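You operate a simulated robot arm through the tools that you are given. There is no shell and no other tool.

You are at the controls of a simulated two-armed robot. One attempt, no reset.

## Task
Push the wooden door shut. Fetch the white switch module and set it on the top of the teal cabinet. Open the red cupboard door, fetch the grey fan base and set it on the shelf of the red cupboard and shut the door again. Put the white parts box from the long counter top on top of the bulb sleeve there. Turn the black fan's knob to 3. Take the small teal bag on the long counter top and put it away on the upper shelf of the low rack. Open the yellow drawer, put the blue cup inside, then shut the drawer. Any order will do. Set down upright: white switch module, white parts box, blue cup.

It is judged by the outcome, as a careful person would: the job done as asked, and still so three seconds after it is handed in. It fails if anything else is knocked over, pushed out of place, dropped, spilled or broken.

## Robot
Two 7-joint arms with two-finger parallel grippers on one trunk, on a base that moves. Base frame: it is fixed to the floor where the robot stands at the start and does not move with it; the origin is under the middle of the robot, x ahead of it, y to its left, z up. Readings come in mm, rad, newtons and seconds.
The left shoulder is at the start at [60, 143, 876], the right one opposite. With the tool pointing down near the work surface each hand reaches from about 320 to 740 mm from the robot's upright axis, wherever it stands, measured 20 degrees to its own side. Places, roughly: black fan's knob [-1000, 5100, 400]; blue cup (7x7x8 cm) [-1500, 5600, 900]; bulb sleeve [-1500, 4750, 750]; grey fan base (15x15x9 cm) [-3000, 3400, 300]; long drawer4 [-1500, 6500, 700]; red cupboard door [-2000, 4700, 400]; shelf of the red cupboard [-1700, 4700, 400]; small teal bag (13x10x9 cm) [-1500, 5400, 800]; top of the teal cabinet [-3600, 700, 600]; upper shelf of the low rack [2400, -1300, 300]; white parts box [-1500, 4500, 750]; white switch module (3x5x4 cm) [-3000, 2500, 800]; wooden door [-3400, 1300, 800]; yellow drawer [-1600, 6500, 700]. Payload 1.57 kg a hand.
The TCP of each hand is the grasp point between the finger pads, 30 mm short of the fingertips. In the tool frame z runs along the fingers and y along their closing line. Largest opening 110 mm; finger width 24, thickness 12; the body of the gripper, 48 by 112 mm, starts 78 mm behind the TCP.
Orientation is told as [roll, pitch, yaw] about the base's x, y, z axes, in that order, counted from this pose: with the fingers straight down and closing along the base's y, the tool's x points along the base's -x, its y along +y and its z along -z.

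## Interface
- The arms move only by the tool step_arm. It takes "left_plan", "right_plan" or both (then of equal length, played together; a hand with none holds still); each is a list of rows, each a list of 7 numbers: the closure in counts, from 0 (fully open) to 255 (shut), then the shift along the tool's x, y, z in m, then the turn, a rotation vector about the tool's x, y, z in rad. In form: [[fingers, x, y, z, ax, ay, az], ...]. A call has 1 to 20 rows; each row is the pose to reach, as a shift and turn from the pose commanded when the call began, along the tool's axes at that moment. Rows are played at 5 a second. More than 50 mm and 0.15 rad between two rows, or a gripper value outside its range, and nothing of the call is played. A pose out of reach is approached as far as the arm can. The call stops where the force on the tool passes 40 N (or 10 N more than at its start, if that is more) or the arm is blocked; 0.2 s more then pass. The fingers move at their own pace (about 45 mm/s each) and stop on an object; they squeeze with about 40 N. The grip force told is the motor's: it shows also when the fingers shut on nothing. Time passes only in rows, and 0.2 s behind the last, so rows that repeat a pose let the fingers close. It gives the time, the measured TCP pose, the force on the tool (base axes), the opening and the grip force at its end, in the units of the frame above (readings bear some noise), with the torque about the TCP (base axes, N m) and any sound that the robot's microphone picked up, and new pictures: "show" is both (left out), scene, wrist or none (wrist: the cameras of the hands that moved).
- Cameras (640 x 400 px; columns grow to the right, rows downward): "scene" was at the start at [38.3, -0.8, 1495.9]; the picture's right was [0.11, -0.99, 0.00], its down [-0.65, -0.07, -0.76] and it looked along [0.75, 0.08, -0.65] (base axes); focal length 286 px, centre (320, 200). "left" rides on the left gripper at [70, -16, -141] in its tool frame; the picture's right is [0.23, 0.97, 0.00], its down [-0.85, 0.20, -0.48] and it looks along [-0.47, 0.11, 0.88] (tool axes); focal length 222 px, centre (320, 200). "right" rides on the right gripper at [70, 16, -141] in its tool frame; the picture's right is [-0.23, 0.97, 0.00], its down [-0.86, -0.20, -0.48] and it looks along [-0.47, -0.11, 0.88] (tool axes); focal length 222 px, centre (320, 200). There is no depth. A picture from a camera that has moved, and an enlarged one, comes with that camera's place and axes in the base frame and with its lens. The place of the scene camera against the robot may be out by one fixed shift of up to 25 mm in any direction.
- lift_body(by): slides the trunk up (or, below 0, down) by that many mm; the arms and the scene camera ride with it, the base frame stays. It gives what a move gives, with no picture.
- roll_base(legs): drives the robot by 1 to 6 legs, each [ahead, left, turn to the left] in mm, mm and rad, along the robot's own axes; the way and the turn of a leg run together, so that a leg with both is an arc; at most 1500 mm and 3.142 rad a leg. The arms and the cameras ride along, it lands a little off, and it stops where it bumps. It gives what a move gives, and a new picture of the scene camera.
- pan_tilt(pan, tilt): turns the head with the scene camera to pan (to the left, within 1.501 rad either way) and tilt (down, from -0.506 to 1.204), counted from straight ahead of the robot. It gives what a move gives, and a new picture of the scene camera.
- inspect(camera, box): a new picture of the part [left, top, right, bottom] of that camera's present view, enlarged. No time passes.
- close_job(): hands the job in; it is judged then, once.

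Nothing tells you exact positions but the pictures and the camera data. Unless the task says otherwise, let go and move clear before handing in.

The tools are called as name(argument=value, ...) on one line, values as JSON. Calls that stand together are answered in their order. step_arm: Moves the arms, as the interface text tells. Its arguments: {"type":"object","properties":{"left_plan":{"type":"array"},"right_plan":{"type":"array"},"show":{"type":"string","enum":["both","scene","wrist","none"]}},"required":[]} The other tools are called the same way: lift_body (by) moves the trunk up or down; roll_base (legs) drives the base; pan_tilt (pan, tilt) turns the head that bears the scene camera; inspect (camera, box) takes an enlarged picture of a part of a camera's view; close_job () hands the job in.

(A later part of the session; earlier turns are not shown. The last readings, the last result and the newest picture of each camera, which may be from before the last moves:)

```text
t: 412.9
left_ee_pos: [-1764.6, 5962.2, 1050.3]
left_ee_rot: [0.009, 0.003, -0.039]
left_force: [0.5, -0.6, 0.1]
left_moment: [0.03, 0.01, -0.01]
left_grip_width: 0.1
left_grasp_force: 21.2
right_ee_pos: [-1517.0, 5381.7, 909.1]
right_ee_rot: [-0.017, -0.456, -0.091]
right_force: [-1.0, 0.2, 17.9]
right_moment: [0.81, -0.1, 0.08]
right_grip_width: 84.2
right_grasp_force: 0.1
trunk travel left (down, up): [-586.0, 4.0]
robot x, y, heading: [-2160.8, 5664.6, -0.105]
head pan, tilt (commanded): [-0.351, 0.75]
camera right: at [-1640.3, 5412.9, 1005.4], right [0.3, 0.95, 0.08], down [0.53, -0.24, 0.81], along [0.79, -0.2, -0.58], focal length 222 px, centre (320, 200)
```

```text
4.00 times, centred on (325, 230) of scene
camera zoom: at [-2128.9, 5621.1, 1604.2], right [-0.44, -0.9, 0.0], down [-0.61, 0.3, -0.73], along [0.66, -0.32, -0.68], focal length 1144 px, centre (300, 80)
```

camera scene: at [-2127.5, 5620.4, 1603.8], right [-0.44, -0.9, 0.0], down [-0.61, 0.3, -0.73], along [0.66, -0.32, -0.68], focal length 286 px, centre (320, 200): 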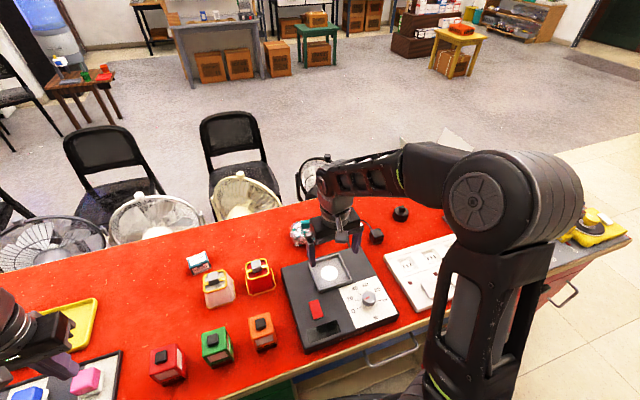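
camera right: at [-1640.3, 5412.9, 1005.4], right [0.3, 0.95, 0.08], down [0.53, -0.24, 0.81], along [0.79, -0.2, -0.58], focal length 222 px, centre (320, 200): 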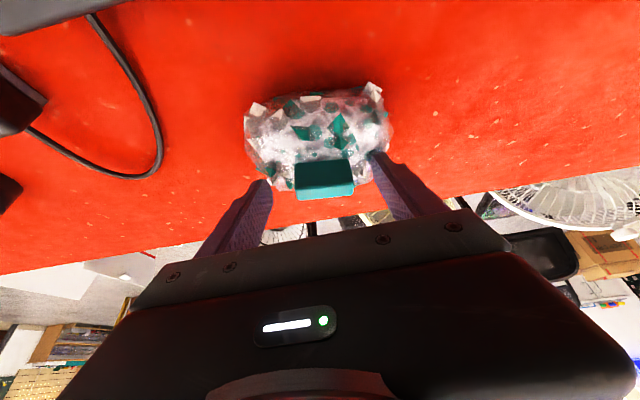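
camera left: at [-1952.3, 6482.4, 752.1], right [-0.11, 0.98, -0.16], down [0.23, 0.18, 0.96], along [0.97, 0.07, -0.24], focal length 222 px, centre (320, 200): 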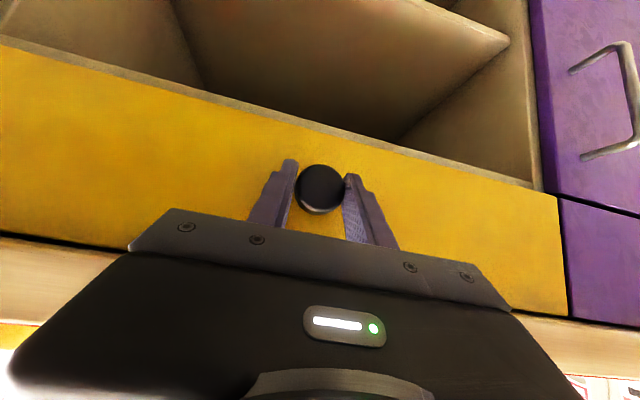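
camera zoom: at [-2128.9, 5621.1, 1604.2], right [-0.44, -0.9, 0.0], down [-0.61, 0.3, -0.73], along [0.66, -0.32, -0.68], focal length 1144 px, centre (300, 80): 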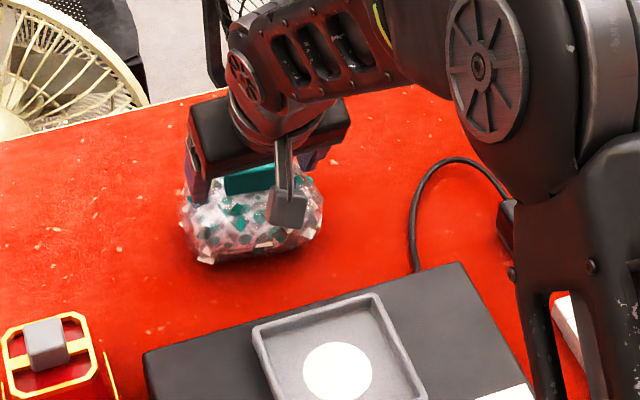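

The fingertips touch the bag's shoulders, so I rise 6 mm and close on the tab.

step_arm(right_plan=[[60, -0.0026, 0, -0.0054, 0, 0, 0], [120, -0.0026, 0, -0.0054, 0, 0, 0], [255, -0.0026, 0, -0.0054, 0, 0, 0], [255, -0.0026, 0, -0.0054, 0, 0, 0], [255, -0.0026, 0, -0.0054, 0, 0, 0], [255, -0.0026, 0, -0.0054, 0, 0, 0], [255, -0.0026, 0, -0.0054, 0, 0, 0]], show="wrist")

inspect(camera="right", box=[180, 60, 480, 250])

```text
t: 414.5
left_ee_pos: [-1765.5, 5962.5, 1050.3]
left_ee_rot: [0.009, 0.004, -0.038]
left_force: [-1.0, -0.5, -0.4]
left_moment: [0.06, 0.02, 0.0]
left_grip_width: 0.0
left_grasp_force: 20.7
right_ee_pos: [-1517.6, 5383.2, 913.3]
right_ee_rot: [-0.019, -0.454, -0.095]
right_force: [1.7, 0.6, 16.9]
right_moment: [0.92, -0.25, -0.21]
right_grip_width: 44.6
right_grasp_force: 39.9
trunk travel left (down, up): [-586.0, 4.0]
robot x, y, heading: [-2160.9, 5662.6, -0.106]
head pan, tilt (commanded): [-0.351, 0.75]
camera right: at [-1640.6, 5413.5, 1010.3], right [0.3, 0.95, 0.08], down [0.54, -0.24, 0.81], along [0.79, -0.2, -0.58], focal length 222 px, centre (320, 200)
```

right: 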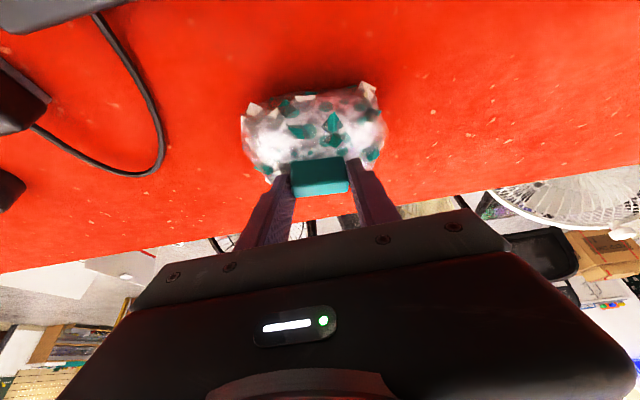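

```text
2.11 times, centred on (330, 155) of right
camera zoom: at [-1640.6, 5413.5, 1010.3], right [0.3, 0.95, 0.08], down [0.54, -0.24, 0.81], along [0.79, -0.2, -0.58], focal length 468 px, centre (299, 295)
```

zoom: 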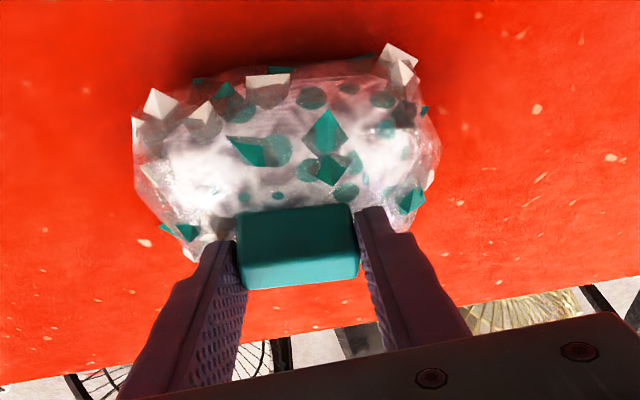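

The tab is held (44.6 mm, 40 N). I lift a little to test.

step_arm(right_plan=[[255, -0.0044, 0, -0.009, 0, 0, 0], [255, -0.0087, 0, -0.018, 0, 0, 0], [255, -0.0174, 0, -0.036, 0, 0, 0], [255, -0.0174, 0, -0.036, 0, 0, 0]], show="both")

inspect(camera="scene", box=[250, 180, 400, 280])

```text
t: 415.5
left_ee_pos: [-1764.5, 5961.4, 1049.9]
left_ee_rot: [0.009, 0.006, -0.04]
left_force: [-0.6, -0.3, -0.5]
left_moment: [0.02, 0.03, 0.02]
left_grip_width: 0.0
left_grasp_force: 21.1
right_ee_pos: [-1518.6, 5381.5, 950.1]
right_ee_rot: [-0.02, -0.449, -0.091]
right_force: [-0.1, 0.5, -1.9]
right_moment: [-0.02, 0.0, -0.03]
right_grip_width: 43.6
right_grasp_force: 39.8
trunk travel left (down, up): [-586.0, 4.0]
robot x, y, heading: [-2156.0, 5662.5, -0.106]
head pan, tilt (commanded): [-0.351, 0.75]
camera scene: at [-2126.4, 5620.2, 1603.8], right [-0.44, -0.9, 0.0], down [-0.61, 0.3, -0.73], along [0.66, -0.32, -0.68], focal length 286 px, centre (320, 200)
camera right: at [-1640.5, 5412.6, 1048.1], right [0.3, 0.95, 0.08], down [0.54, -0.24, 0.81], along [0.78, -0.2, -0.59], focal length 222 px, centre (320, 200)
```

scene: 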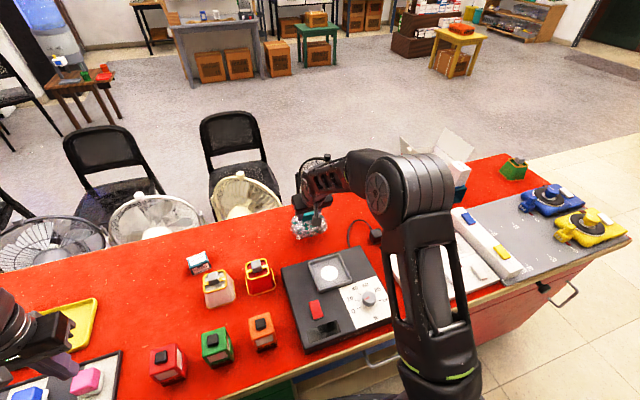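
right: 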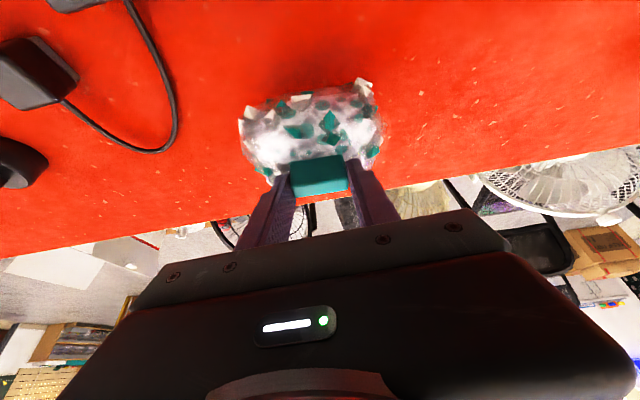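

```text
4.00 times, centred on (325, 230) of scene
camera zoom: at [-2126.4, 5620.2, 1603.8], right [-0.44, -0.9, 0.0], down [-0.61, 0.3, -0.73], along [0.66, -0.32, -0.68], focal length 1144 px, centre (300, 80)
```

zoom: 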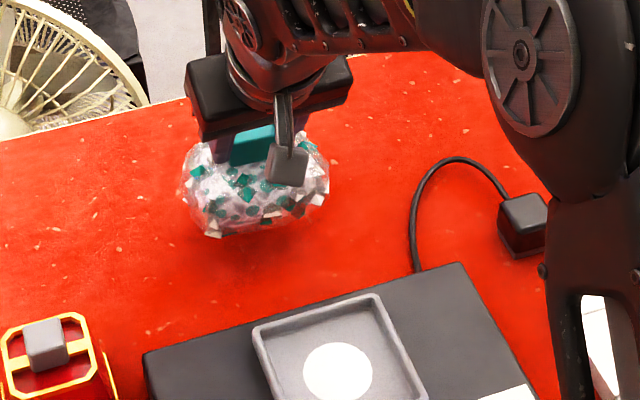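

The bag is up and weighs about 0.2 kg. I raise it well clear, back away from the counter and draw the arm in.

step_arm(right_plan=[[255, -0.0087, 0, -0.018, 0, 0, 0], [255, -0.0174, 0, -0.036, 0, 0, 0], [255, -0.0261, 0, -0.054, 0, 0, 0], [255, -0.0261, 0, -0.054, 0, 0, 0]], show="none")

roll_base(legs=[[-280, 0, 0]])

step_arm(right_plan=[[255, 0.036, 0, -0.0174, 0, 0, 0], [255, 0.072, 0, -0.035, 0, 0, 0], [255, 0.108, 0, -0.052, 0, 0, 0], [255, 0.144, 0, -0.07, 0, 0, 0], [255, 0.18, 0, -0.087, 0, 0, 0]], show="both")

```text
t: 416.5
left_ee_pos: [-1763.5, 5961.0, 1050.1]
left_ee_rot: [0.008, 0.006, -0.041]
left_force: [-0.3, 0.0, -0.5]
left_moment: [-0.01, 0.02, -0.02]
left_grip_width: 0.0
left_grasp_force: 21.7
right_ee_pos: [-1516.5, 5381.9, 1010.8]
right_ee_rot: [-0.021, -0.448, -0.093]
right_force: [0.0, 0.6, 0.2]
right_moment: [0.03, 0.01, -0.02]
right_grip_width: 44.1
right_grasp_force: 39.9
trunk travel left (down, up): [-586.0, 4.0]
robot x, y, heading: [-2154.3, 5665.2, -0.104]
head pan, tilt (commanded): [-0.351, 0.75]
```

```text
t: 418.5
left_ee_pos: [-2046.9, 5990.8, 1050.4]
left_ee_rot: [0.009, 0.004, -0.039]
left_force: [-1.1, -0.1, -0.2]
left_moment: [-0.02, -0.05, 0.0]
left_grip_width: 0.1
left_grasp_force: 21.0
right_ee_pos: [-1798.8, 5414.1, 1011.5]
right_ee_rot: [-0.02, -0.45, -0.092]
right_force: [-0.1, 0.4, 0.0]
right_moment: [0.0, 0.02, -0.03]
right_grip_width: 43.8
right_grasp_force: 39.6
trunk travel left (down, up): [-586.0, 4.0]
robot x, y, heading: [-2435.6, 5693.8, -0.1]
head pan, tilt (commanded): [-0.351, 0.75]
camera scene: at [-2408.4, 5649.4, 1603.9], right [-0.44, -0.9, 0.0], down [-0.61, 0.3, -0.73], along [0.66, -0.32, -0.68], focal length 286 px, centre (320, 200)
```

scene: 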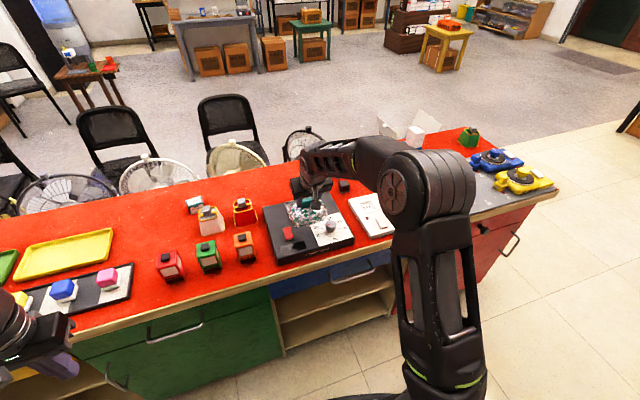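

```text
t: 419.7
left_ee_pos: [-2045.8, 5991.1, 1050.8]
left_ee_rot: [0.011, 0.003, -0.037]
left_force: [-1.1, -0.7, 1.4]
left_moment: [-0.01, -0.05, 0.0]
left_grip_width: 0.0
left_grasp_force: 21.2
right_ee_pos: [-1997.7, 5432.9, 1012.9]
right_ee_rot: [-0.02, -0.451, -0.09]
right_force: [-0.6, 0.2, -1.1]
right_moment: [-0.01, -0.03, 0.04]
right_grip_width: 43.4
right_grasp_force: 40.0
trunk travel left (down, up): [-586.0, 4.0]
robot x, y, heading: [-2433.3, 5689.9, -0.1]
head pan, tilt (commanded): [-0.351, 0.75]
camera scene: at [-2408.5, 5648.9, 1603.9], right [-0.44, -0.9, 0.0], down [-0.61, 0.3, -0.73], along [0.66, -0.32, -0.68], focal length 286 px, centre (320, 200)
camera right: at [-2119.8, 5463.6, 1110.1], right [0.3, 0.95, 0.08], down [0.54, -0.24, 0.81], along [0.79, -0.2, -0.58], focal length 222 px, centre (320, 200)
```

scene: 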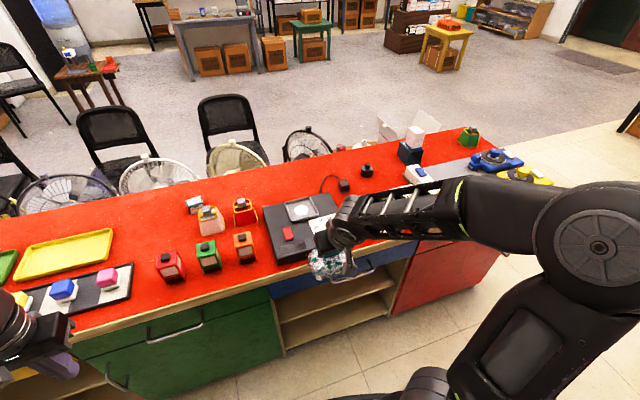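
right: 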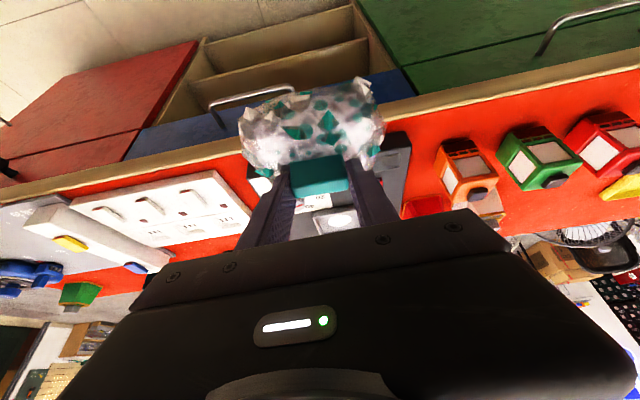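

The bag is safely out in the aisle. I carry it south along the aisle and out past the counter's end towards the low rack.

roll_base(legs=[[0, -1490, 0], [0, -90, 0], [480, 0, 0]])

```text
t: 430.2
left_ee_pos: [-1724.6, 4373.9, 1049.8]
left_ee_rot: [0.01, 0.004, -0.03]
left_force: [-0.6, -0.9, -0.7]
left_moment: [-0.04, -0.04, 0.01]
left_grip_width: 0.0
left_grasp_force: 21.3
right_ee_pos: [-1670.5, 3816.5, 1011.9]
right_ee_rot: [-0.021, -0.45, -0.084]
right_force: [0.6, 0.6, -1.2]
right_moment: [-0.02, 0.03, -0.02]
right_grip_width: 43.4
right_grasp_force: 40.0
trunk travel left (down, up): [-586.0, 4.0]
robot x, y, heading: [-2114.4, 4072.9, -0.095]
head pan, tilt (commanded): [-0.351, 0.75]
camera scene: at [-2083.0, 4029.7, 1603.8], right [-0.43, -0.9, 0.0], down [-0.62, 0.29, -0.73], along [0.66, -0.31, -0.68], focal length 286 px, centre (320, 200)
```

scene: 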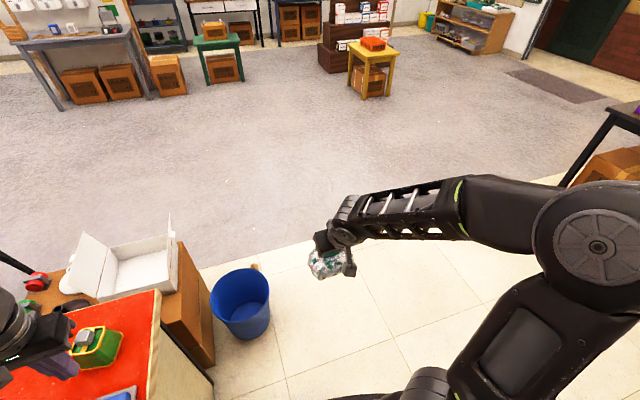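

I turn towards the south-east and cross the open floor to the rack.

roll_base(legs=[[0, -700, 0], [0, 0, -0.5], [1500, 0, 0], [0, 0, -0.5], [1300, 0, 0], [1200, 0, 0]])

pan_tilt(pan=0.4, tilt=0.4)

```text
t: 455.7
left_ee_pos: [674.5, 168.0, 1049.0]
left_ee_rot: [0.009, 0.006, -1.031]
left_force: [0.2, 0.2, 0.9]
left_moment: [0.06, -0.01, 0.0]
left_grip_width: 0.0
left_grasp_force: 21.2
right_ee_pos: [234.9, -180.1, 1011.5]
right_ee_rot: [-0.022, -0.45, -1.081]
right_force: [-0.4, -0.4, -0.9]
right_moment: [0.02, 0.01, 0.01]
right_grip_width: 42.6
right_grasp_force: 39.8
trunk travel left (down, up): [-586.0, 4.0]
robot x, y, heading: [209.9, 331.4, -1.094]
head pan, tilt (commanded): [-0.351, 0.75]
camera scene: at [192.2, 265.1, 1603.8], right [-0.99, -0.13, 0.0], down [-0.09, 0.68, -0.73], along [0.09, -0.73, -0.68], focal length 286 px, centre (320, 200)
```

scene: 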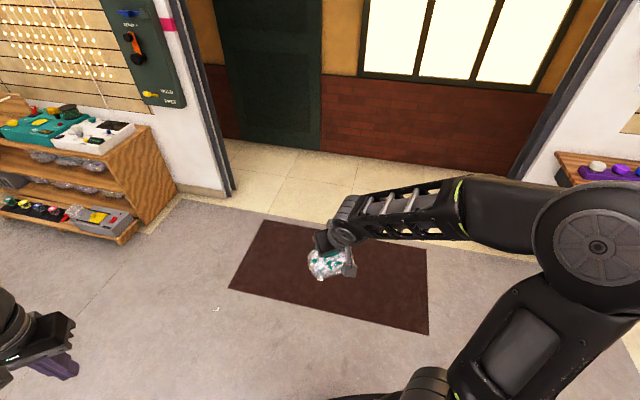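

```text
t: 456.8
left_ee_pos: [675.2, 168.2, 1048.4]
left_ee_rot: [0.009, 0.006, -1.028]
left_force: [-1.4, 0.8, -0.5]
left_moment: [0.02, 0.02, -0.01]
left_grip_width: 0.1
left_grasp_force: 21.4
right_ee_pos: [235.2, -178.9, 1012.3]
right_ee_rot: [-0.023, -0.449, -1.08]
right_force: [0.2, -0.7, -0.7]
right_moment: [-0.04, -0.02, -0.03]
right_grip_width: 42.9
right_grasp_force: 40.2
trunk travel left (down, up): [-586.0, 4.0]
robot x, y, heading: [213.5, 331.0, -1.09]
head pan, tilt (commanded): [0.4, 0.4]
camera scene: at [252.7, 288.5, 1634.9], right [-0.64, -0.77, 0.0], down [-0.3, 0.25, -0.92], along [0.71, -0.59, -0.39], focal length 286 px, centre (320, 200)
```

scene: 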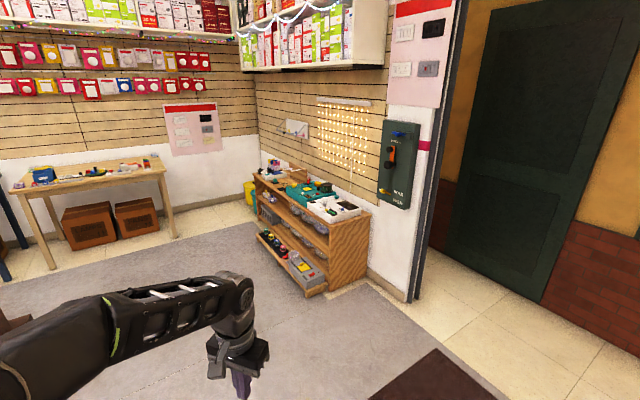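

I see the low rack by the wall: a full top, an upper shelf below it and a bottom shelf. I zoom in.

inspect(camera="scene", box=[230, 140, 390, 310])

roll_base(legs=[[600, 900, 0]])

pan_tilt(pan=-0.1, tilt=0.5)

```text
2.35 times, centred on (310, 225) of scene
camera zoom: at [252.7, 288.5, 1634.9], right [-0.64, -0.77, 0.0], down [-0.3, 0.25, -0.92], along [0.71, -0.59, -0.39], focal length 673 px, centre (344, 141)
```

zoom: 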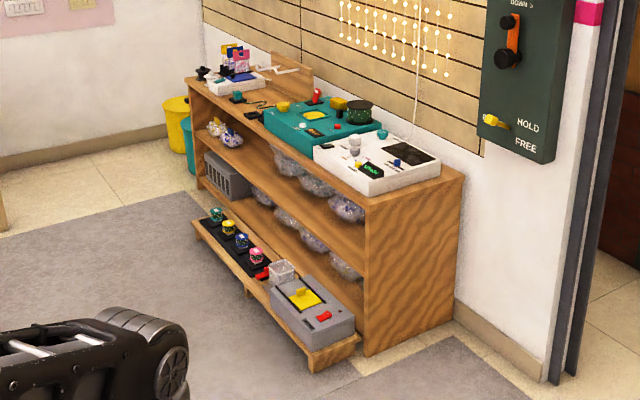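

```text
t: 462.3
left_ee_pos: [1740.4, 44.5, 1050.5]
left_ee_rot: [0.008, 0.004, -1.034]
left_force: [-0.3, 0.0, 0.4]
left_moment: [0.0, 0.0, -0.02]
left_grip_width: 0.1
left_grasp_force: 21.3
right_ee_pos: [1300.7, -299.5, 1013.1]
right_ee_rot: [-0.02, -0.449, -1.086]
right_force: [-0.1, 0.4, -0.7]
right_moment: [0.01, 0.01, -0.04]
right_grip_width: 43.1
right_grasp_force: 40.5
trunk travel left (down, up): [-586.0, 4.0]
robot x, y, heading: [1278.0, 211.5, -1.096]
head pan, tilt (commanded): [0.4, 0.4]
camera scene: at [1319.8, 167.3, 1634.9], right [-0.64, -0.77, 0.0], down [-0.3, 0.25, -0.92], along [0.71, -0.59, -0.39], focal length 286 px, centre (320, 200)
```

scene: 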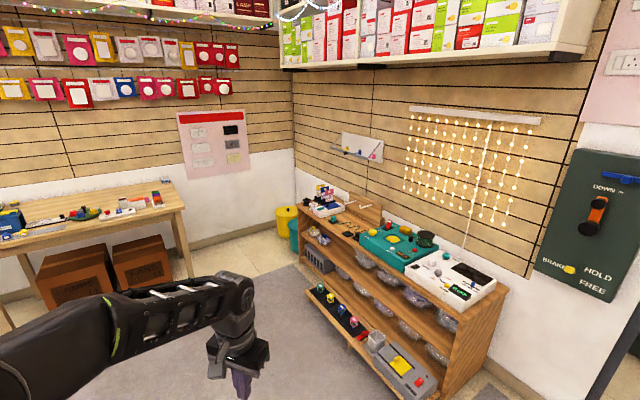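

```text
t: 463.2
left_ee_pos: [1741.7, 45.6, 1049.2]
left_ee_rot: [0.009, 0.006, -1.034]
left_force: [-0.2, 0.0, 0.4]
left_moment: [0.0, 0.0, 0.0]
left_grip_width: 0.1
left_grasp_force: 21.3
right_ee_pos: [1299.8, -299.4, 1013.0]
right_ee_rot: [-0.02, -0.448, -1.085]
right_force: [0.2, 0.0, -0.7]
right_moment: [-0.03, 0.0, -0.02]
right_grip_width: 42.9
right_grasp_force: 40.6
trunk travel left (down, up): [-586.0, 4.0]
robot x, y, heading: [1276.7, 209.4, -1.098]
head pan, tilt (commanded): [-0.099, 0.499]
camera scene: at [1281.7, 142.2, 1625.8], right [-0.93, -0.37, 0.0], down [-0.18, 0.45, -0.88], along [0.32, -0.82, -0.48], focal length 286 px, centre (320, 200)
```

scene: 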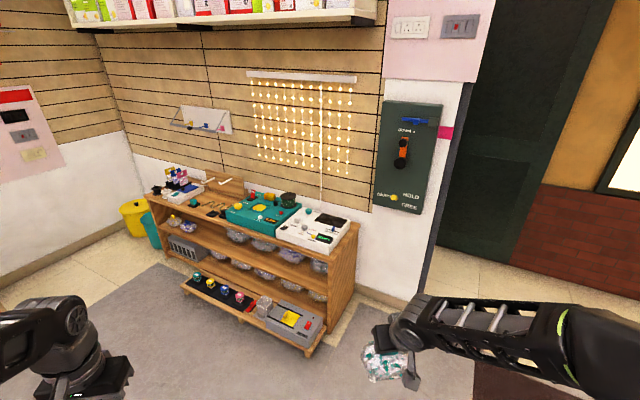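

I drive round to stand square in front of the rack.

roll_base(legs=[[400, 635, 0], [0, 0, -0.58], [300, 0, 0]])

pan_tilt(pan=0.0, tilt=0.6)

inspect(camera="scene", box=[150, 130, 500, 360])

```text
t: 470.6
left_ee_pos: [2281.7, -558.2, 1048.6]
left_ee_rot: [0.008, 0.005, -1.625]
left_force: [0.3, -0.3, 0.3]
left_moment: [-0.01, 0.03, 0.01]
left_grip_width: 0.0
left_grasp_force: 21.9
right_ee_pos: [1722.8, -598.3, 1011.3]
right_ee_rot: [-0.02, -0.447, -1.678]
right_force: [0.6, -0.7, -0.5]
right_moment: [0.02, 0.02, -0.02]
right_grip_width: 43.0
right_grasp_force: 39.7
trunk travel left (down, up): [-586.0, 4.0]
robot x, y, heading: [1989.5, -159.4, -1.689]
head pan, tilt (commanded): [-0.099, 0.499]
camera scene: at [1958.0, -232.5, 1625.7], right [-0.98, 0.22, 0.0], down [0.1, 0.47, -0.88], along [-0.19, -0.86, -0.48], focal length 286 px, centre (320, 200)
```

scene: 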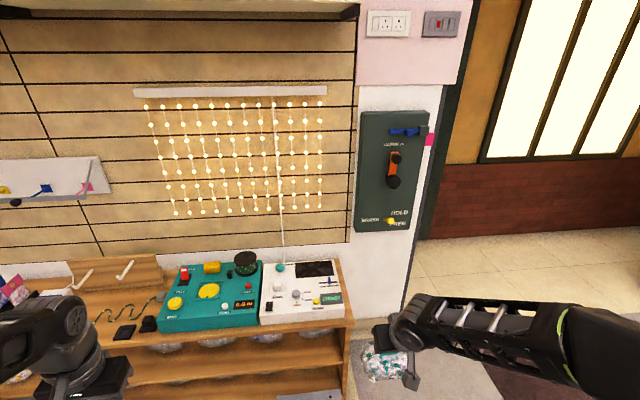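

```text
t: 471.2
left_ee_pos: [2283.0, -558.2, 1050.8]
left_ee_rot: [0.01, 0.005, -1.625]
left_force: [0.1, -0.2, 0.5]
left_moment: [-0.01, 0.03, -0.01]
left_grip_width: 0.0
left_grasp_force: 20.9
right_ee_pos: [1723.2, -598.2, 1011.7]
right_ee_rot: [-0.021, -0.448, -1.679]
right_force: [0.8, -0.4, -2.1]
right_moment: [0.04, -0.01, 0.03]
right_grip_width: 43.0
right_grasp_force: 39.5
trunk travel left (down, up): [-586.0, 4.0]
robot x, y, heading: [1991.3, -164.4, -1.692]
head pan, tilt (commanded): [0.0, 0.6]
camera scene: at [1967.3, -229.9, 1616.7], right [-0.99, 0.12, 0.0], down [0.07, 0.56, -0.83], along [-0.1, -0.82, -0.56], focal length 286 px, centre (320, 200)
```

scene: 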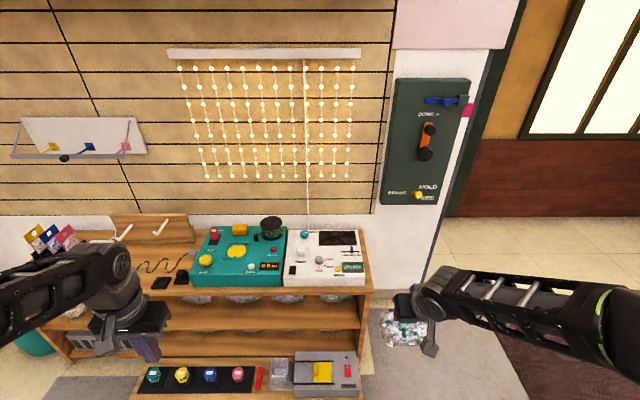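

```text
1.74 times, centred on (325, 245) of scene
camera zoom: at [1967.3, -229.9, 1616.7], right [-0.99, 0.12, 0.0], down [0.07, 0.56, -0.83], along [-0.1, -0.82, -0.56], focal length 498 px, centre (311, 122)
```

zoom: 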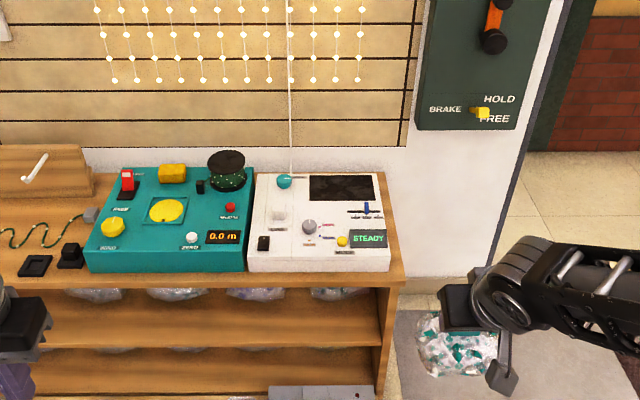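

The upper shelf is at about z=350 with roughly 230 mm clear under the top, and its front strip is free. I tilt the right hand to 0.7 so the wrist passes below the top board, pull the left hand in, and lower the trunk.

step_arm(right_plan=[[255, 0, 0, 0, 0, -0.06, 0], [255, 0, 0, 0, 0, -0.12, 0], [255, 0, 0, 0, 0, -0.18, 0], [255, 0, 0, 0, 0, -0.25, 0]], left_plan=[[255, 0.02, 0, 0, 0, 0, 0], [255, 0.04, 0, 0, 0, 0, 0], [255, 0.06, 0, 0, 0, 0, 0], [255, 0.07, 0, 0, 0, 0, 0]], show="none")

roll_base(legs=[[0, 100, 0]])

lift_body(by=-400)

lift_body(by=-110)

pan_tilt(pan=-0.2, tilt=0.5)

inspect(camera="right", box=[0, 0, 640, 400])

```text
t: 472.2
left_ee_pos: [2286.0, -487.3, 1050.5]
left_ee_rot: [0.008, 0.005, -1.625]
left_force: [0.4, -0.5, 0.5]
left_moment: [-0.03, 0.04, -0.02]
left_grip_width: 0.0
left_grasp_force: 21.0
right_ee_pos: [1723.8, -598.2, 1012.7]
right_ee_rot: [-0.026, -0.7, -1.673]
right_force: [0.0, 0.1, -0.5]
right_moment: [0.02, -0.01, -0.02]
right_grip_width: 43.1
right_grasp_force: 39.7
trunk travel left (down, up): [-586.0, 4.0]
robot x, y, heading: [1988.6, -162.3, -1.691]
head pan, tilt (commanded): [0.0, 0.6]
```

```text
t: 473.4
left_ee_pos: [2385.0, -499.0, 1049.0]
left_ee_rot: [0.009, 0.004, -1.624]
left_force: [-0.4, 0.2, -0.1]
left_moment: [-0.02, 0.05, 0.01]
left_grip_width: 0.2
left_grasp_force: 20.9
right_ee_pos: [1823.0, -610.4, 1011.7]
right_ee_rot: [-0.026, -0.699, -1.671]
right_force: [0.1, -0.7, -0.3]
right_moment: [0.0, 0.02, 0.02]
right_grip_width: 43.1
right_grasp_force: 39.8
trunk travel left (down, up): [-586.0, 4.0]
robot x, y, heading: [2088.2, -174.4, -1.693]
head pan, tilt (commanded): [0.0, 0.6]
camera scene: at [2067.4, -242.0, 1616.7], right [-0.99, 0.12, 0.0], down [0.07, 0.56, -0.83], along [-0.1, -0.82, -0.56], focal length 286 px, centre (320, 200)
```

scene: 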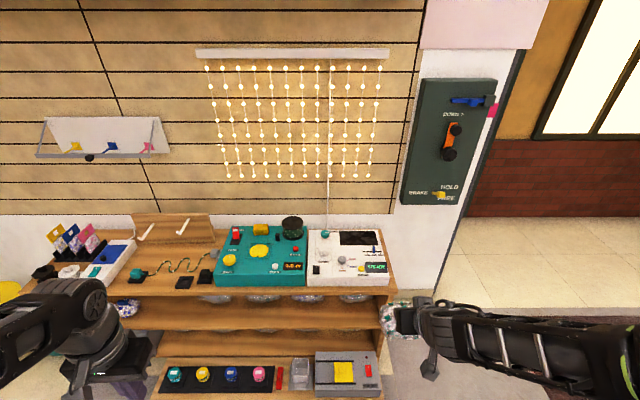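

```text
t: 477.2
left_ee_pos: [2382.7, -499.9, 650.9]
left_ee_rot: [0.008, 0.003, -1.624]
left_force: [0.3, 0.0, -0.2]
left_moment: [-0.01, 0.02, -0.04]
left_grip_width: 0.0
left_grasp_force: 21.0
right_ee_pos: [1821.4, -609.0, 612.1]
right_ee_rot: [-0.024, -0.699, -1.671]
right_force: [0.1, 0.9, -1.0]
right_moment: [0.0, 0.0, -0.02]
right_grip_width: 43.0
right_grasp_force: 39.8
trunk travel left (down, up): [-186.0, 404.0]
robot x, y, heading: [2089.9, -171.8, -1.691]
head pan, tilt (commanded): [0.0, 0.6]
```

```text
t: 478.6
left_ee_pos: [2384.2, -498.7, 539.2]
left_ee_rot: [0.009, 0.005, -1.627]
left_force: [-0.7, -0.2, 0.2]
left_moment: [0.0, -0.04, 0.03]
left_grip_width: 0.0
left_grasp_force: 21.0
right_ee_pos: [1820.8, -609.0, 503.7]
right_ee_rot: [-0.025, -0.7, -1.671]
right_force: [0.1, -0.5, -1.6]
right_moment: [0.0, -0.01, -0.05]
right_grip_width: 42.9
right_grasp_force: 39.6
trunk travel left (down, up): [-76.0, 514.0]
robot x, y, heading: [2090.1, -174.3, -1.69]
head pan, tilt (commanded): [0.0, 0.6]
```

```text
t: 479.4
left_ee_pos: [2384.3, -500.1, 541.3]
left_ee_rot: [0.009, 0.006, -1.624]
left_force: [-0.4, 0.1, 0.2]
left_moment: [0.01, 0.0, 0.01]
left_grip_width: 0.0
left_grasp_force: 20.9
right_ee_pos: [1821.5, -610.1, 502.2]
right_ee_rot: [-0.025, -0.7, -1.671]
right_force: [0.0, -0.1, -0.8]
right_moment: [0.0, -0.02, 0.0]
right_grip_width: 43.0
right_grasp_force: 40.1
trunk travel left (down, up): [-76.0, 514.0]
robot x, y, heading: [2087.8, -171.2, -1.689]
head pan, tilt (commanded): [-0.201, 0.499]
camera scene: at [2047.4, -240.4, 1115.7], right [-0.95, 0.31, 0.0], down [0.15, 0.46, -0.88], along [-0.27, -0.83, -0.48], focal length 286 px, centre (320, 200)
```

scene: 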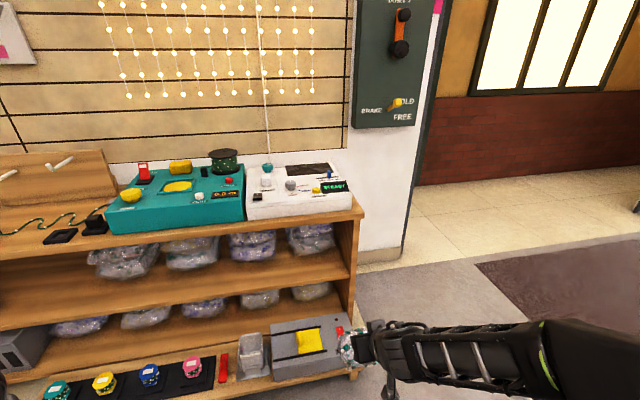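

```text
1.00 times, centred on (320, 200) of right (not enlarged: the box is as wide or as high as the picture)
camera zoom: at [1854.8, -467.7, 566.2], right [0.95, -0.29, 0.13], down [-0.22, -0.32, 0.92], along [-0.22, -0.9, -0.37], focal length 222 px, centre (320, 200)
```

zoom: 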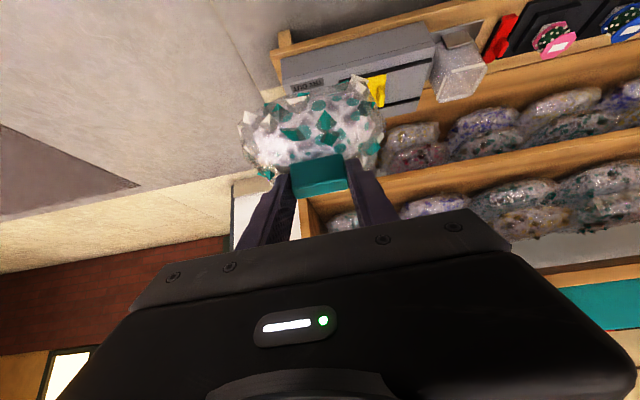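

The upper shelf's free front strip runs from y≈-975 to -1114, its top is at z≈355, and the low ledge in front reaches out to about y=-790. I extend the right arm 85 mm so the base need not come too close.

step_arm(right_plan=[[255, -0.02, 0, 0.019, 0, -0.02, 0], [255, -0.042, 0, 0.039, 0, -0.04, 0], [255, -0.0622, 0, 0.058, 0, -0.05, 0], [255, -0.0622, 0, 0.058, 0, -0.05, 0]], show="none")

roll_base(legs=[[0, 25, 0], [160, 0, 0]])

inspect(camera="right", box=[0, 0, 640, 400])

pan_tilt(pan=-0.3, tilt=0.7)

```text
t: 480.4
left_ee_pos: [2384.9, -499.0, 539.6]
left_ee_rot: [0.009, 0.004, -1.625]
left_force: [-0.3, -0.2, -0.4]
left_moment: [-0.01, -0.02, 0.01]
left_grip_width: 0.0
left_grasp_force: 21.1
right_ee_pos: [1811.9, -694.9, 497.9]
right_ee_rot: [-0.026, -0.748, -1.669]
right_force: [-0.3, 0.4, -0.1]
right_moment: [0.01, 0.05, 0.01]
right_grip_width: 43.2
right_grasp_force: 39.5
trunk travel left (down, up): [-76.0, 514.0]
robot x, y, heading: [2090.7, -172.8, -1.691]
head pan, tilt (commanded): [-0.201, 0.499]
```

```text
t: 482.2
left_ee_pos: [2391.2, -662.2, 539.8]
left_ee_rot: [0.008, 0.005, -1.623]
left_force: [-0.8, -0.2, -0.9]
left_moment: [0.02, 0.04, 0.03]
left_grip_width: 0.0
left_grasp_force: 21.1
right_ee_pos: [1817.6, -855.0, 498.2]
right_ee_rot: [-0.024, -0.749, -1.669]
right_force: [0.4, 0.1, -0.8]
right_moment: [0.02, 0.03, -0.03]
right_grip_width: 43.1
right_grasp_force: 39.8
trunk travel left (down, up): [-76.0, 514.0]
robot x, y, heading: [2093.8, -333.8, -1.692]
head pan, tilt (commanded): [-0.201, 0.499]
camera scene: at [2053.6, -402.8, 1115.8], right [-0.95, 0.31, 0.0], down [0.15, 0.45, -0.88], along [-0.27, -0.83, -0.48], focal length 286 px, centre (320, 200)
```

scene: 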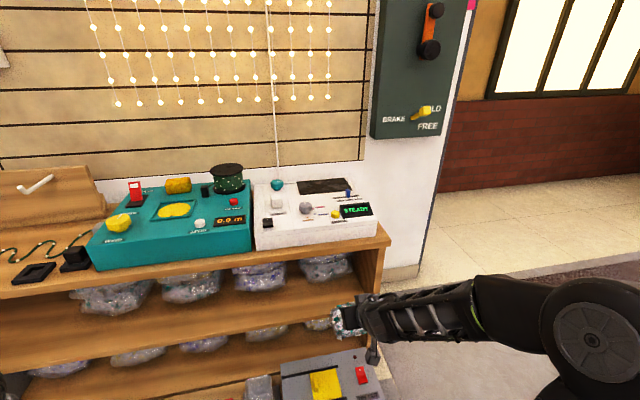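

```text
1.00 times, centred on (320, 200) of right (not enlarged: the box is as wide or as high as the picture)
camera zoom: at [1851.9, -711.5, 554.8], right [0.95, -0.28, 0.14], down [-0.21, -0.28, 0.94], along [-0.22, -0.92, -0.32], focal length 222 px, centre (320, 200)
```

zoom: 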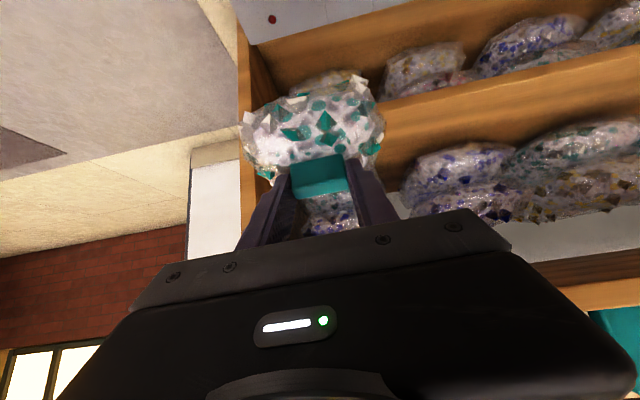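

```text
t: 482.9
left_ee_pos: [2390.2, -662.3, 540.3]
left_ee_rot: [0.007, 0.005, -1.623]
left_force: [0.6, 0.3, 1.0]
left_moment: [0.01, 0.0, 0.02]
left_grip_width: 0.0
left_grasp_force: 21.3
right_ee_pos: [1818.7, -855.5, 497.9]
right_ee_rot: [-0.026, -0.749, -1.668]
right_force: [0.3, 0.6, -0.6]
right_moment: [0.03, 0.0, 0.03]
right_grip_width: 43.1
right_grasp_force: 39.8
trunk travel left (down, up): [-76.0, 514.0]
robot x, y, heading: [2093.1, -332.8, -1.687]
head pan, tilt (commanded): [-0.3, 0.7]
camera scene: at [2047.6, -394.2, 1098.1], right [-0.91, 0.41, 0.0], down [0.26, 0.59, -0.77], along [-0.31, -0.7, -0.64], focal length 286 px, centre (320, 200)
```

scene: 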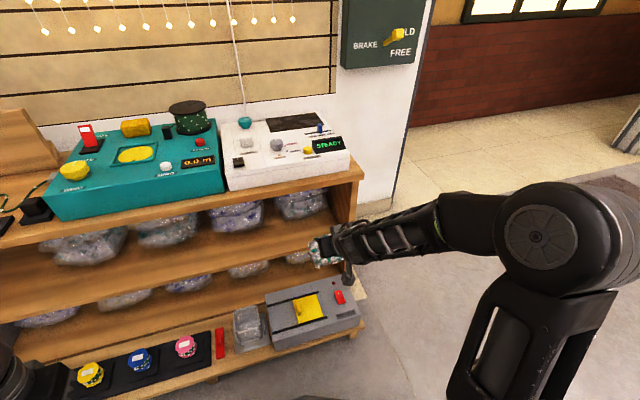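

inspect(camera="right", box=[220, 0, 640, 260])

inspect(camera="scene", box=[200, 150, 400, 300])

```text
1.52 times, centred on (430, 130) of right
camera zoom: at [1851.9, -711.5, 554.7], right [0.95, -0.28, 0.14], down [-0.21, -0.28, 0.94], along [-0.22, -0.92, -0.32], focal length 338 px, centre (152, 307)
```

zoom: 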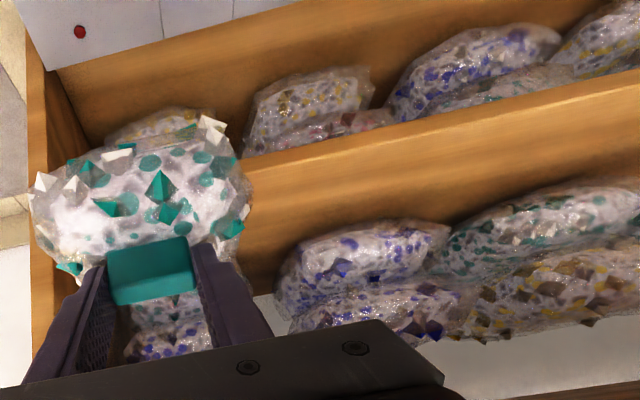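

```text
2.67 times, centred on (300, 225) of scene
camera zoom: at [2047.6, -394.2, 1098.1], right [-0.91, 0.41, 0.0], down [0.26, 0.59, -0.77], along [-0.31, -0.7, -0.64], focal length 763 px, centre (373, 133)
```

zoom: 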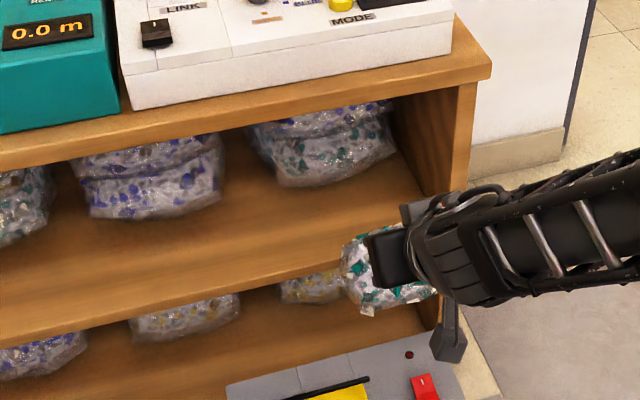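

The free depth on the shelf is about 180 mm. I shift 30 mm away from the end panel, lower 26 mm, and go in step by step.

lift_body(by=-24)

roll_base(legs=[[0, 30, 0], [100, 0, 0]])

inspect(camera="right", box=[0, 0, 640, 400])

inspect(camera="scene", box=[180, 130, 430, 320])

```text
t: 483.6
left_ee_pos: [2390.7, -662.5, 516.1]
left_ee_rot: [0.01, 0.005, -1.624]
left_force: [-1.0, -0.7, -1.0]
left_moment: [0.01, -0.02, 0.01]
left_grip_width: 0.0
left_grasp_force: 21.3
right_ee_pos: [1817.0, -856.5, 475.2]
right_ee_rot: [-0.026, -0.747, -1.667]
right_force: [0.3, 0.3, -1.3]
right_moment: [0.03, 0.0, -0.03]
right_grip_width: 42.9
right_grasp_force: 39.9
trunk travel left (down, up): [-52.0, 538.0]
robot x, y, heading: [2092.9, -337.6, -1.686]
head pan, tilt (commanded): [-0.3, 0.7]
```

```text
t: 485.2
left_ee_pos: [2407.4, -764.4, 515.5]
left_ee_rot: [0.007, 0.005, -1.624]
left_force: [0.6, -0.8, -0.7]
left_moment: [0.0, -0.01, 0.0]
left_grip_width: 0.0
left_grasp_force: 21.4
right_ee_pos: [1837.0, -959.8, 474.7]
right_ee_rot: [-0.027, -0.75, -1.67]
right_force: [-0.1, -0.3, -1.6]
right_moment: [0.03, -0.01, 0.01]
right_grip_width: 43.1
right_grasp_force: 40.4
trunk travel left (down, up): [-52.0, 538.0]
robot x, y, heading: [2111.9, -438.8, -1.691]
head pan, tilt (commanded): [-0.3, 0.7]
camera scene: at [2066.0, -496.8, 1074.1], right [-0.91, 0.41, 0.0], down [0.26, 0.59, -0.76], along [-0.31, -0.7, -0.64], focal length 286 px, centre (320, 200)
```

scene: 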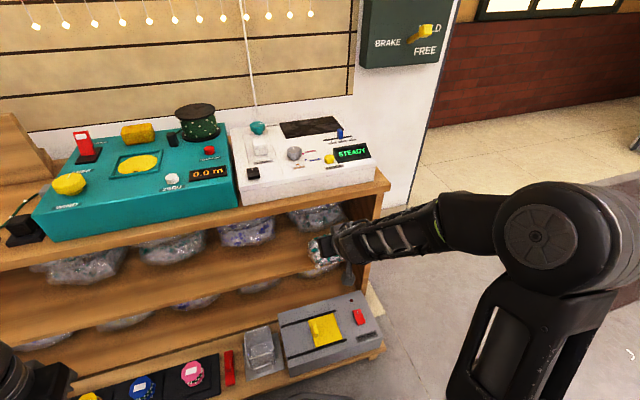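

```text
1.00 times, centred on (320, 200) of right (not enlarged: the box is as wide or as high as the picture)
camera zoom: at [1870.2, -814.1, 530.8], right [0.95, -0.28, 0.14], down [-0.22, -0.28, 0.94], along [-0.22, -0.92, -0.32], focal length 222 px, centre (320, 200)
```

zoom: 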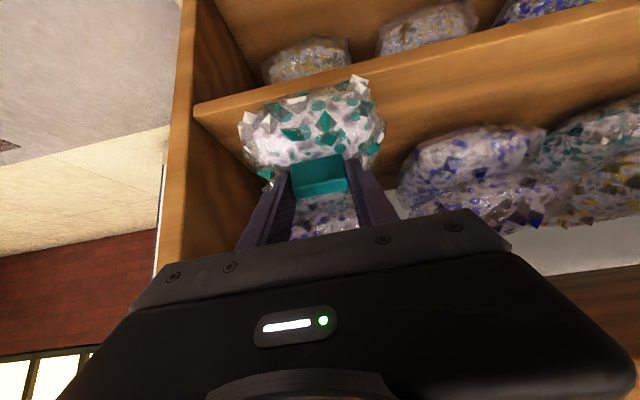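

```text
2.11 times, centred on (305, 225) of scene
camera zoom: at [2066.0, -496.8, 1074.1], right [-0.91, 0.41, 0.0], down [0.26, 0.59, -0.76], along [-0.31, -0.7, -0.64], focal length 602 px, centre (352, 147)
```

zoom: 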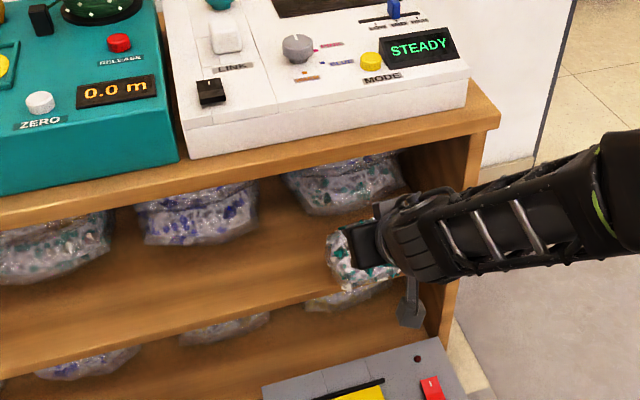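

roll_base(legs=[[50, 0, 0]])

inspect(camera="right", box=[0, 0, 640, 400])

inspect(camera="scene", box=[180, 130, 430, 320])

```text
t: 486.1
left_ee_pos: [2403.3, -814.1, 516.6]
left_ee_rot: [0.01, 0.005, -1.624]
left_force: [0.5, -0.8, -0.3]
left_moment: [-0.02, -0.01, 0.04]
left_grip_width: 0.0
left_grasp_force: 21.2
right_ee_pos: [1831.0, -1009.0, 474.5]
right_ee_rot: [-0.028, -0.749, -1.667]
right_force: [0.0, 0.6, -0.4]
right_moment: [0.02, -0.04, 0.01]
right_grip_width: 43.1
right_grasp_force: 39.4
trunk travel left (down, up): [-52.0, 538.0]
robot x, y, heading: [2104.2, -488.7, -1.691]
head pan, tilt (commanded): [-0.3, 0.7]
camera scene: at [2060.1, -547.3, 1074.1], right [-0.91, 0.41, 0.0], down [0.26, 0.59, -0.76], along [-0.31, -0.7, -0.64], focal length 286 px, centre (320, 200)
```

scene: 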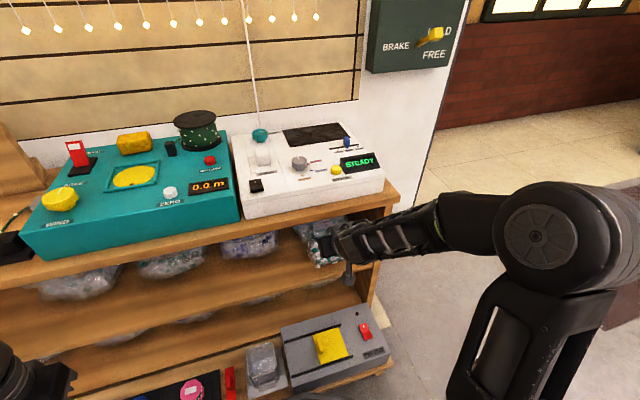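

```text
1.00 times, centred on (320, 200) of right (not enlarged: the box is as wide or as high as the picture)
camera zoom: at [1864.4, -864.6, 530.8], right [0.95, -0.28, 0.14], down [-0.21, -0.28, 0.94], along [-0.22, -0.92, -0.32], focal length 222 px, centre (320, 200)
```

zoom: 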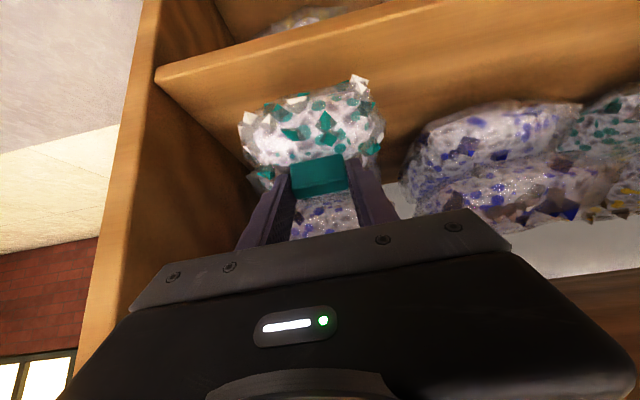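

```text
2.11 times, centred on (305, 225) of scene
camera zoom: at [2060.1, -547.3, 1074.1], right [-0.91, 0.41, 0.0], down [0.26, 0.59, -0.76], along [-0.31, -0.7, -0.64], focal length 602 px, centre (352, 147)
```

zoom: 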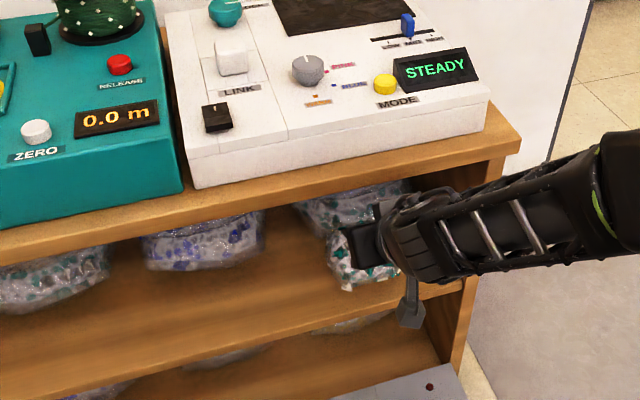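

The bag's near edge is now about 30 mm inside the shelf front, and the parts behind are clear. I lower it gently.

lift_body(by=-10)

lift_body(by=-5)

lift_body(by=-4)

lift_body(by=-4)

```text
t: 486.7
left_ee_pos: [2402.4, -814.3, 504.7]
left_ee_rot: [0.01, 0.007, -1.624]
left_force: [0.4, -0.7, -0.1]
left_moment: [-0.02, -0.02, 0.0]
left_grip_width: 0.0
left_grasp_force: 21.5
right_ee_pos: [1831.5, -1008.7, 464.1]
right_ee_rot: [-0.027, -0.749, -1.668]
right_force: [1.0, -0.4, -1.9]
right_moment: [0.01, 0.0, 0.05]
right_grip_width: 43.0
right_grasp_force: 39.9
trunk travel left (down, up): [-42.0, 548.0]
robot x, y, heading: [2108.5, -487.5, -1.69]
head pan, tilt (commanded): [-0.3, 0.7]
```

```text
t: 487.3
left_ee_pos: [2401.4, -814.7, 501.5]
left_ee_rot: [0.009, 0.005, -1.624]
left_force: [0.7, 0.4, -0.1]
left_moment: [0.01, 0.03, 0.02]
left_grip_width: 0.0
left_grasp_force: 21.0
right_ee_pos: [1832.0, -1009.8, 459.3]
right_ee_rot: [-0.027, -0.748, -1.671]
right_force: [0.4, 0.6, -0.4]
right_moment: [0.01, -0.01, 0.04]
right_grip_width: 43.0
right_grasp_force: 39.3
trunk travel left (down, up): [-37.0, 553.0]
robot x, y, heading: [2106.2, -487.2, -1.684]
head pan, tilt (commanded): [-0.3, 0.7]
```

```text
t: 487.8
left_ee_pos: [2403.9, -814.9, 497.2]
left_ee_rot: [0.008, 0.005, -1.623]
left_force: [0.0, -0.3, 0.5]
left_moment: [0.01, 0.0, -0.01]
left_grip_width: 0.0
left_grasp_force: 21.4
right_ee_pos: [1830.8, -1009.1, 456.0]
right_ee_rot: [-0.027, -0.748, -1.669]
right_force: [0.4, -0.2, -1.0]
right_moment: [0.0, 0.0, 0.01]
right_grip_width: 42.8
right_grasp_force: 39.8
trunk travel left (down, up): [-33.0, 557.0]
robot x, y, heading: [2107.8, -491.0, -1.686]
head pan, tilt (commanded): [-0.3, 0.7]
```

```text
t: 488.3
left_ee_pos: [2402.0, -814.9, 493.2]
left_ee_rot: [0.008, 0.005, -1.624]
left_force: [-0.2, 0.1, 0.1]
left_moment: [0.01, 0.02, 0.0]
left_grip_width: 0.2
left_grasp_force: 21.6
right_ee_pos: [1830.7, -1009.1, 451.8]
right_ee_rot: [-0.025, -0.748, -1.667]
right_force: [-0.2, -0.6, -0.8]
right_moment: [0.04, 0.0, 0.01]
right_grip_width: 43.1
right_grasp_force: 40.4
trunk travel left (down, up): [-29.0, 561.0]
robot x, y, heading: [2107.9, -489.5, -1.69]
head pan, tilt (commanded): [-0.3, 0.7]
```

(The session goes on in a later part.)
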